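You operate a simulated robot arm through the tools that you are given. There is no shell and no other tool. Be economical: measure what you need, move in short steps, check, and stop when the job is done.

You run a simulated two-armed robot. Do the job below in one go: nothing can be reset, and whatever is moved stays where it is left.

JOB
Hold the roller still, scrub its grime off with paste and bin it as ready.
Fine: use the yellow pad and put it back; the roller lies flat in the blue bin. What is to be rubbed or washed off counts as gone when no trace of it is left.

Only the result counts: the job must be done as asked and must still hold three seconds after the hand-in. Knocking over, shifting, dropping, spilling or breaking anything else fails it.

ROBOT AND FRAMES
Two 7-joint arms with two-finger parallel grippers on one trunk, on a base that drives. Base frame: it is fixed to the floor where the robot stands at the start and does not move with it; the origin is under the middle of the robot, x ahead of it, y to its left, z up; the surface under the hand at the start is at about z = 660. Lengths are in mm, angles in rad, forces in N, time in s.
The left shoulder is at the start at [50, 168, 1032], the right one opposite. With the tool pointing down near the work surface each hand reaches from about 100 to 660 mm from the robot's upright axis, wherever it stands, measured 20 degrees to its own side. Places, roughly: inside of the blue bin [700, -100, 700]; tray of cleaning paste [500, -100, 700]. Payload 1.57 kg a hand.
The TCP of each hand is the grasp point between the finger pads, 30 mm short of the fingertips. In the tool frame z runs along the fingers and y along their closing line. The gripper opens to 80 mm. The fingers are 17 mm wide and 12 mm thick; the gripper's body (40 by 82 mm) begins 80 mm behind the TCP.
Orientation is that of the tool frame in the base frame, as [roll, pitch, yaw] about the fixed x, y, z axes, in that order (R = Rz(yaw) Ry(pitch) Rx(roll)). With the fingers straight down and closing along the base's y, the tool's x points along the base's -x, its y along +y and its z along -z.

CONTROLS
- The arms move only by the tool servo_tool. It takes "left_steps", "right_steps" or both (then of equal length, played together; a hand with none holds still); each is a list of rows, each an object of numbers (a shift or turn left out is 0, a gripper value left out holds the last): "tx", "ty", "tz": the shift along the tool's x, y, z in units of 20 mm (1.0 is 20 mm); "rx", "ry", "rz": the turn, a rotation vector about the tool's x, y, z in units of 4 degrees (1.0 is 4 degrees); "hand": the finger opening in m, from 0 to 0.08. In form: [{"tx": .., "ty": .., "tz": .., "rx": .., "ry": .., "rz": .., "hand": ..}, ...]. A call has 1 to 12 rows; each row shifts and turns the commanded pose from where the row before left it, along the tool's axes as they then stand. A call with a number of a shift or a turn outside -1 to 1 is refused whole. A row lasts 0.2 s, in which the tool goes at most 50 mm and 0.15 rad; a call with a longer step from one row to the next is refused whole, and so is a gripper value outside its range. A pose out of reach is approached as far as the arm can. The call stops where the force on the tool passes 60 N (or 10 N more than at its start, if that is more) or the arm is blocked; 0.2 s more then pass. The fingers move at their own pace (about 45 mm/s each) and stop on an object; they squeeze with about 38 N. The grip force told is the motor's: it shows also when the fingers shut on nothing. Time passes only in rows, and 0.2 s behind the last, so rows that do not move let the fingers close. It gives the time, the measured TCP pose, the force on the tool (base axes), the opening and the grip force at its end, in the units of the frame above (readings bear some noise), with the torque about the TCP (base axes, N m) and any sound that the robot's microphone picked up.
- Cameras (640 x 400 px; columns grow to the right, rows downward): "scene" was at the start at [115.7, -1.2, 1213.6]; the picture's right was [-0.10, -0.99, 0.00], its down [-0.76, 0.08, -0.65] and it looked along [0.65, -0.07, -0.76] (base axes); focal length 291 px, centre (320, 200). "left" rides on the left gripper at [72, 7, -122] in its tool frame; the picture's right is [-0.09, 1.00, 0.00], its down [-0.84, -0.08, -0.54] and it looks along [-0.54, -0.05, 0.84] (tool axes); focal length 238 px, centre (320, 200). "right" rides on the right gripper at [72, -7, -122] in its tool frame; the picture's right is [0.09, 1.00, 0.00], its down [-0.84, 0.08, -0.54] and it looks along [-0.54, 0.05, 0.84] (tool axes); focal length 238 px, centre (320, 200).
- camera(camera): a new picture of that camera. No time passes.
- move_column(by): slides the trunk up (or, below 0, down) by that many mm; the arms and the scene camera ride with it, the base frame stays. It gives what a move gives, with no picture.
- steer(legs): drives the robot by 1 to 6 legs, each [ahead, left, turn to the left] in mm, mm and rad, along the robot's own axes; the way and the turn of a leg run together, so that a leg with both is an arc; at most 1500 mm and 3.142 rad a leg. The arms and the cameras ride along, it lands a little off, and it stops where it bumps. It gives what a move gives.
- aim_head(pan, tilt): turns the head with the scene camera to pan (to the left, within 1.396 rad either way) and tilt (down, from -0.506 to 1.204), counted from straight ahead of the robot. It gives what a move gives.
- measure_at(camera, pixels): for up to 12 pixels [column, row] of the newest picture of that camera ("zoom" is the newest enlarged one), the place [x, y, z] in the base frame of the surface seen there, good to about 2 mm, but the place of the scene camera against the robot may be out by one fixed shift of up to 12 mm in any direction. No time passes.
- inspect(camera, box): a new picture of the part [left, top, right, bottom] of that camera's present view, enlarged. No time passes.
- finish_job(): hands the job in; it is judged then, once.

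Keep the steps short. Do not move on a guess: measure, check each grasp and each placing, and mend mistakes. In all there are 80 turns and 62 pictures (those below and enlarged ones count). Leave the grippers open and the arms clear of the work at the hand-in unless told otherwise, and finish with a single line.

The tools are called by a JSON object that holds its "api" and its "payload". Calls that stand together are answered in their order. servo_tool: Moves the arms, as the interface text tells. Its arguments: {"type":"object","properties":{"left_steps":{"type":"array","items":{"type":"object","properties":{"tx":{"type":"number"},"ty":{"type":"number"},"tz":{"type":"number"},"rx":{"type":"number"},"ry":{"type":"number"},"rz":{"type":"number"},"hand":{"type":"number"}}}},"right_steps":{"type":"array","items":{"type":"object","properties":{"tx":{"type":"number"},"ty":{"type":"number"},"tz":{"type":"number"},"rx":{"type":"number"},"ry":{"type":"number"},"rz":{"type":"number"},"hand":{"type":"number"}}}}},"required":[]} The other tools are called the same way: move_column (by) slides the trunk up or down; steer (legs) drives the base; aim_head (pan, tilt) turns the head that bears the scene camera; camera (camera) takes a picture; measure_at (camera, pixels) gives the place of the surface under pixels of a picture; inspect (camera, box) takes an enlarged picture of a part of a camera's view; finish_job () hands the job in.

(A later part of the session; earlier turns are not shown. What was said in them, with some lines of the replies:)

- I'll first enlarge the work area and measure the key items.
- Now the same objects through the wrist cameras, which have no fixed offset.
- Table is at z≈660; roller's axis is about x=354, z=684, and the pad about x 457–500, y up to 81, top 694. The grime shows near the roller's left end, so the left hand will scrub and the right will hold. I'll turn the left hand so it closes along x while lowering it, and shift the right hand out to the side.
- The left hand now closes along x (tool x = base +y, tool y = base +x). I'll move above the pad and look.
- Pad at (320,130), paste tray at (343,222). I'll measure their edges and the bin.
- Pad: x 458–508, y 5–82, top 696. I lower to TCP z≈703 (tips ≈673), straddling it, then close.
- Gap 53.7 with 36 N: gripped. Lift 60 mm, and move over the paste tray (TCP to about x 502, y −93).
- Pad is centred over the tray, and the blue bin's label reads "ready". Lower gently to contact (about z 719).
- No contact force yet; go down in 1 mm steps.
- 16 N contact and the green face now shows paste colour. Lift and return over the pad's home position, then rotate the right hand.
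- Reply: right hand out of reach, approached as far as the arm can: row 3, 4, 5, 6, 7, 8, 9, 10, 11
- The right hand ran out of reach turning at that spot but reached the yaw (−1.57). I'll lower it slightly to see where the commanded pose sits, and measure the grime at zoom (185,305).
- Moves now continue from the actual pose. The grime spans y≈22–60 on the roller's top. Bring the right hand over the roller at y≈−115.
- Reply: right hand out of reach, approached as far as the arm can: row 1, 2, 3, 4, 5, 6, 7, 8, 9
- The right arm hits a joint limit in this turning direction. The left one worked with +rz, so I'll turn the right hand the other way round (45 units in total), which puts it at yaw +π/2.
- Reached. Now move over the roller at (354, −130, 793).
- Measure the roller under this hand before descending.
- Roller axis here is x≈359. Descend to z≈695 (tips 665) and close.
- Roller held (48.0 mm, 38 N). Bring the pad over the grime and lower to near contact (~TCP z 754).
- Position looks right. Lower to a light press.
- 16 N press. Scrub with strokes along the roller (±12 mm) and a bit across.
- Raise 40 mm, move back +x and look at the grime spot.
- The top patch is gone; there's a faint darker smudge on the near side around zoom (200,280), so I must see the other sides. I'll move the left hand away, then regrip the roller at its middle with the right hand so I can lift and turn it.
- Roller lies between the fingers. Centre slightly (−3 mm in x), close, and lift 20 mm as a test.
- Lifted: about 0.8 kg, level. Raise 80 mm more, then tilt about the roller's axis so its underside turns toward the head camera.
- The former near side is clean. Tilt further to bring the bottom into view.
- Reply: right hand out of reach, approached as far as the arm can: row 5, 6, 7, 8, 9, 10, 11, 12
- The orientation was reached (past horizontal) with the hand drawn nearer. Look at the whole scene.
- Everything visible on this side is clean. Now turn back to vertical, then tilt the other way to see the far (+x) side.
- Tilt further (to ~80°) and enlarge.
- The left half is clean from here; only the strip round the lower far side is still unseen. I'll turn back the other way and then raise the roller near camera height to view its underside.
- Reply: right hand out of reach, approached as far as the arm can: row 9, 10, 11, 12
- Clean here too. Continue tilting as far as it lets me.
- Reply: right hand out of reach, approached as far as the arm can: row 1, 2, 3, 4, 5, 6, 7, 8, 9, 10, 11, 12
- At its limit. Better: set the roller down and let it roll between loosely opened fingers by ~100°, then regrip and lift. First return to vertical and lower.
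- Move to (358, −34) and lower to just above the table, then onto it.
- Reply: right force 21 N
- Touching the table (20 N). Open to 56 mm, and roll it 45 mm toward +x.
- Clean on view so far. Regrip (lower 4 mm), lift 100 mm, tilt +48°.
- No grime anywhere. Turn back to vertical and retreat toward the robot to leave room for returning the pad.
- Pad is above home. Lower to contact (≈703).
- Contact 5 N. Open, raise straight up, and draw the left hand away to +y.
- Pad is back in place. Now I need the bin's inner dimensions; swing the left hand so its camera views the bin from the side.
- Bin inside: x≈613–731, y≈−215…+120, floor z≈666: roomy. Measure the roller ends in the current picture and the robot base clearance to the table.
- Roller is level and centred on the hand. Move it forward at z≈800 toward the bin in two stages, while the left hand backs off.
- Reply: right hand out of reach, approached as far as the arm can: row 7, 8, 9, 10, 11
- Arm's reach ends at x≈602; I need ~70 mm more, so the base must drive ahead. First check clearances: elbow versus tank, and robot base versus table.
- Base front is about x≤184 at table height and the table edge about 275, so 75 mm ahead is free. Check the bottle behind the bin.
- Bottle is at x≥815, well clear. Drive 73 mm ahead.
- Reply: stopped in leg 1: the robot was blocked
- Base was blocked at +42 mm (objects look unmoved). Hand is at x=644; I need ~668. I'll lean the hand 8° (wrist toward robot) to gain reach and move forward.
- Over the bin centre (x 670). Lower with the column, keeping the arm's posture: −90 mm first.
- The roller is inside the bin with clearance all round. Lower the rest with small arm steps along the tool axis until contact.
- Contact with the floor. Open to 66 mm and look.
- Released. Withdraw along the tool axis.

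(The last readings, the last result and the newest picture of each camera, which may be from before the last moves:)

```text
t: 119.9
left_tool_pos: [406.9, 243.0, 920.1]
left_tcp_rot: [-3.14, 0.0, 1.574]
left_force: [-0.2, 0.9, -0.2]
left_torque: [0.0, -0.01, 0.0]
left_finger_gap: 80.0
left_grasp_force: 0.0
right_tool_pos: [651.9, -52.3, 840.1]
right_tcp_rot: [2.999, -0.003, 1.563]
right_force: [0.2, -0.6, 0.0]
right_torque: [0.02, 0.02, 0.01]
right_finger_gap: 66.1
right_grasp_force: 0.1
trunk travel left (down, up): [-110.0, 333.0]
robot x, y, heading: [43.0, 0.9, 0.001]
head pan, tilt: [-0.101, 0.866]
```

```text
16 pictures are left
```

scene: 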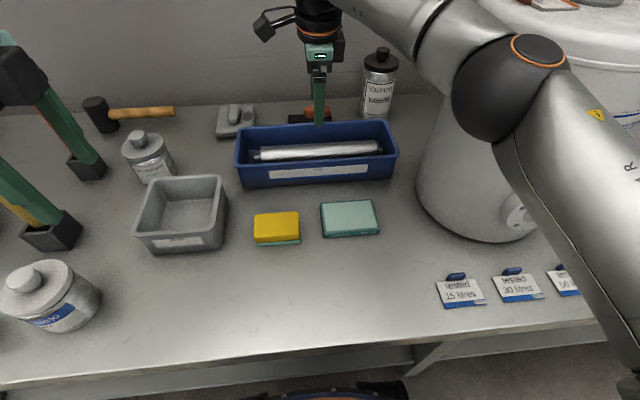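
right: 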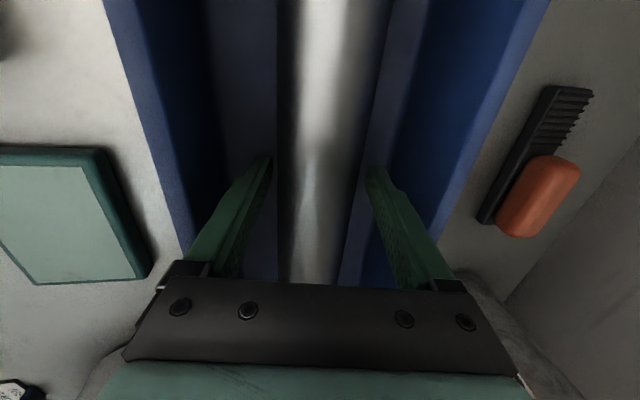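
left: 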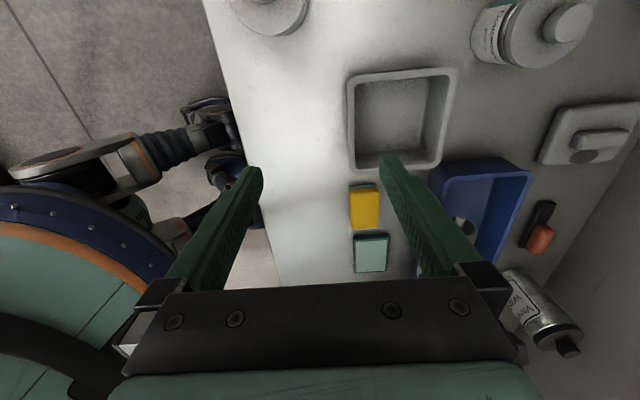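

Roller lies flat in the bin. Raise the column, draw the right hand back, and back the base off 42 mm.

{"api": "move_column", "payload": {"by": 90}}

{"api": "steer", "payload": {"legs": [[-42, 0, 0]]}}

{"api": "servo_tool", "payload": {"right_steps": [{"ty": -0.8, "hand": 0.08}, {"ty": -0.8}, {"ty": -0.8}, {"ty": -0.8}, {"ty": -0.8}, {"ty": -0.8}, {"ty": -0.8}, {"ty": -0.8}, {"ty": -0.8}, {"ty": -0.8}, {"ty": -0.8}, {"ty": -0.8}]}}

{"api": "camera", "payload": {"camera": "scene"}}

```text
t: 121.1
left_tool_pos: [407.0, 242.8, 1010.4]
left_tcp_rot: [-3.137, 0.0, 1.572]
left_force: [0.8, 1.1, 0.2]
left_torque: [0.0, 0.01, -0.03]
left_finger_gap: 79.9
left_grasp_force: 0.1
right_tool_pos: [653.1, -51.9, 930.2]
right_tcp_rot: [2.999, -0.003, 1.562]
right_force: [-0.2, 0.2, -0.6]
right_torque: [-0.01, -0.05, 0.0]
right_finger_gap: 65.7
right_grasp_force: 0.0
trunk travel left (down, up): [-200.0, 243.0]
robot x, y, heading: [41.8, -2.7, 0.002]
head pan, tilt: [-0.101, 0.866]
```

```text
t: 122.0
left_tool_pos: [365.3, 242.4, 1011.4]
left_tcp_rot: [-3.14, 0.0, 1.571]
left_force: [0.6, -0.1, 0.4]
left_torque: [0.03, -0.02, -0.03]
left_finger_gap: 80.2
left_grasp_force: 0.1
right_tool_pos: [609.1, -52.4, 930.7]
right_tcp_rot: [2.997, -0.003, 1.562]
right_force: [-0.2, -0.5, 0.2]
right_torque: [0.0, 0.01, 0.03]
right_finger_gap: 65.8
right_grasp_force: 0.1
trunk travel left (down, up): [-200.0, 243.0]
robot x, y, heading: [1.5, -2.9, 0.002]
head pan, tilt: [-0.101, 0.866]
```

```text
t: 124.6
left_tool_pos: [364.7, 242.3, 1011.4]
left_tcp_rot: [-3.138, -0.002, 1.573]
left_force: [-0.7, 0.3, 0.6]
left_torque: [0.01, 0.04, 0.0]
left_finger_gap: 79.9
left_grasp_force: 0.1
right_tool_pos: [421.1, -49.6, 903.9]
right_tcp_rot: [3.0, -0.005, 1.562]
right_force: [0.8, 0.6, 0.4]
right_torque: [0.02, -0.03, -0.02]
right_finger_gap: 79.7
right_grasp_force: 0.0
trunk travel left (down, up): [-200.0, 243.0]
robot x, y, heading: [2.0, -0.5, 0.0]
head pan, tilt: [-0.101, 0.866]
```

```text
15 pictures are left
```

scene: 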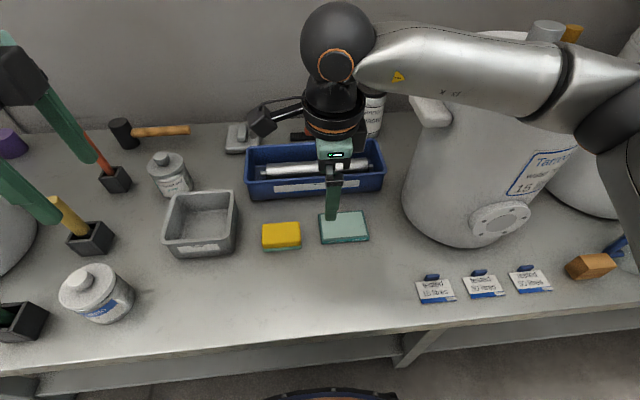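

Everything is where it was. Pull the right hand back a bit more and take a final close look at the bin.

{"api": "servo_tool", "payload": {"right_steps": [{"ty": -1, "tx": -0.6}, {"ty": -1, "tx": -0.6}, {"ty": -1, "tx": -0.6}, {"ty": -1, "tx": -0.6}, {"ty": -1, "tx": -0.6}]}}

{"api": "inspect", "payload": {"camera": "scene", "box": [230, 120, 400, 260]}}

```text
t: 125.8
left_tool_pos: [365.1, 242.7, 1010.7]
left_tcp_rot: [-3.138, 0.0, 1.571]
left_force: [-0.4, -0.2, 0.2]
left_torque: [-0.03, -0.03, -0.01]
left_finger_gap: 80.0
left_grasp_force: 0.0
right_tool_pos: [320.2, -110.7, 888.6]
right_tcp_rot: [2.999, -0.003, 1.562]
right_force: [-0.4, 0.1, -0.3]
right_torque: [0.04, 0.0, 0.0]
right_finger_gap: 80.2
right_grasp_force: 0.0
trunk travel left (down, up): [-200.0, 243.0]
robot x, y, heading: [-0.9, -3.0, -0.001]
head pan, tilt: [-0.101, 0.866]
```

```text
2.86 times, centred on (315, 190) of scene
```

zoom: 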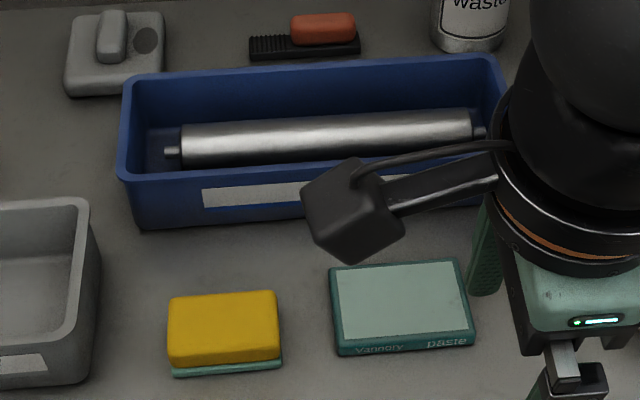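

The roller is clean and flat in the "ready" bin, the pad is back at its place, and both grippers are open and clear. Handing in.

{"api": "finish_job", "payload": {}}

```text
The job is handed in.
```

The roller was scrubbed with paste until no grime showed and now lies flat in the blue "ready" bin, the yellow pad is back in its place, and the job is handed in.
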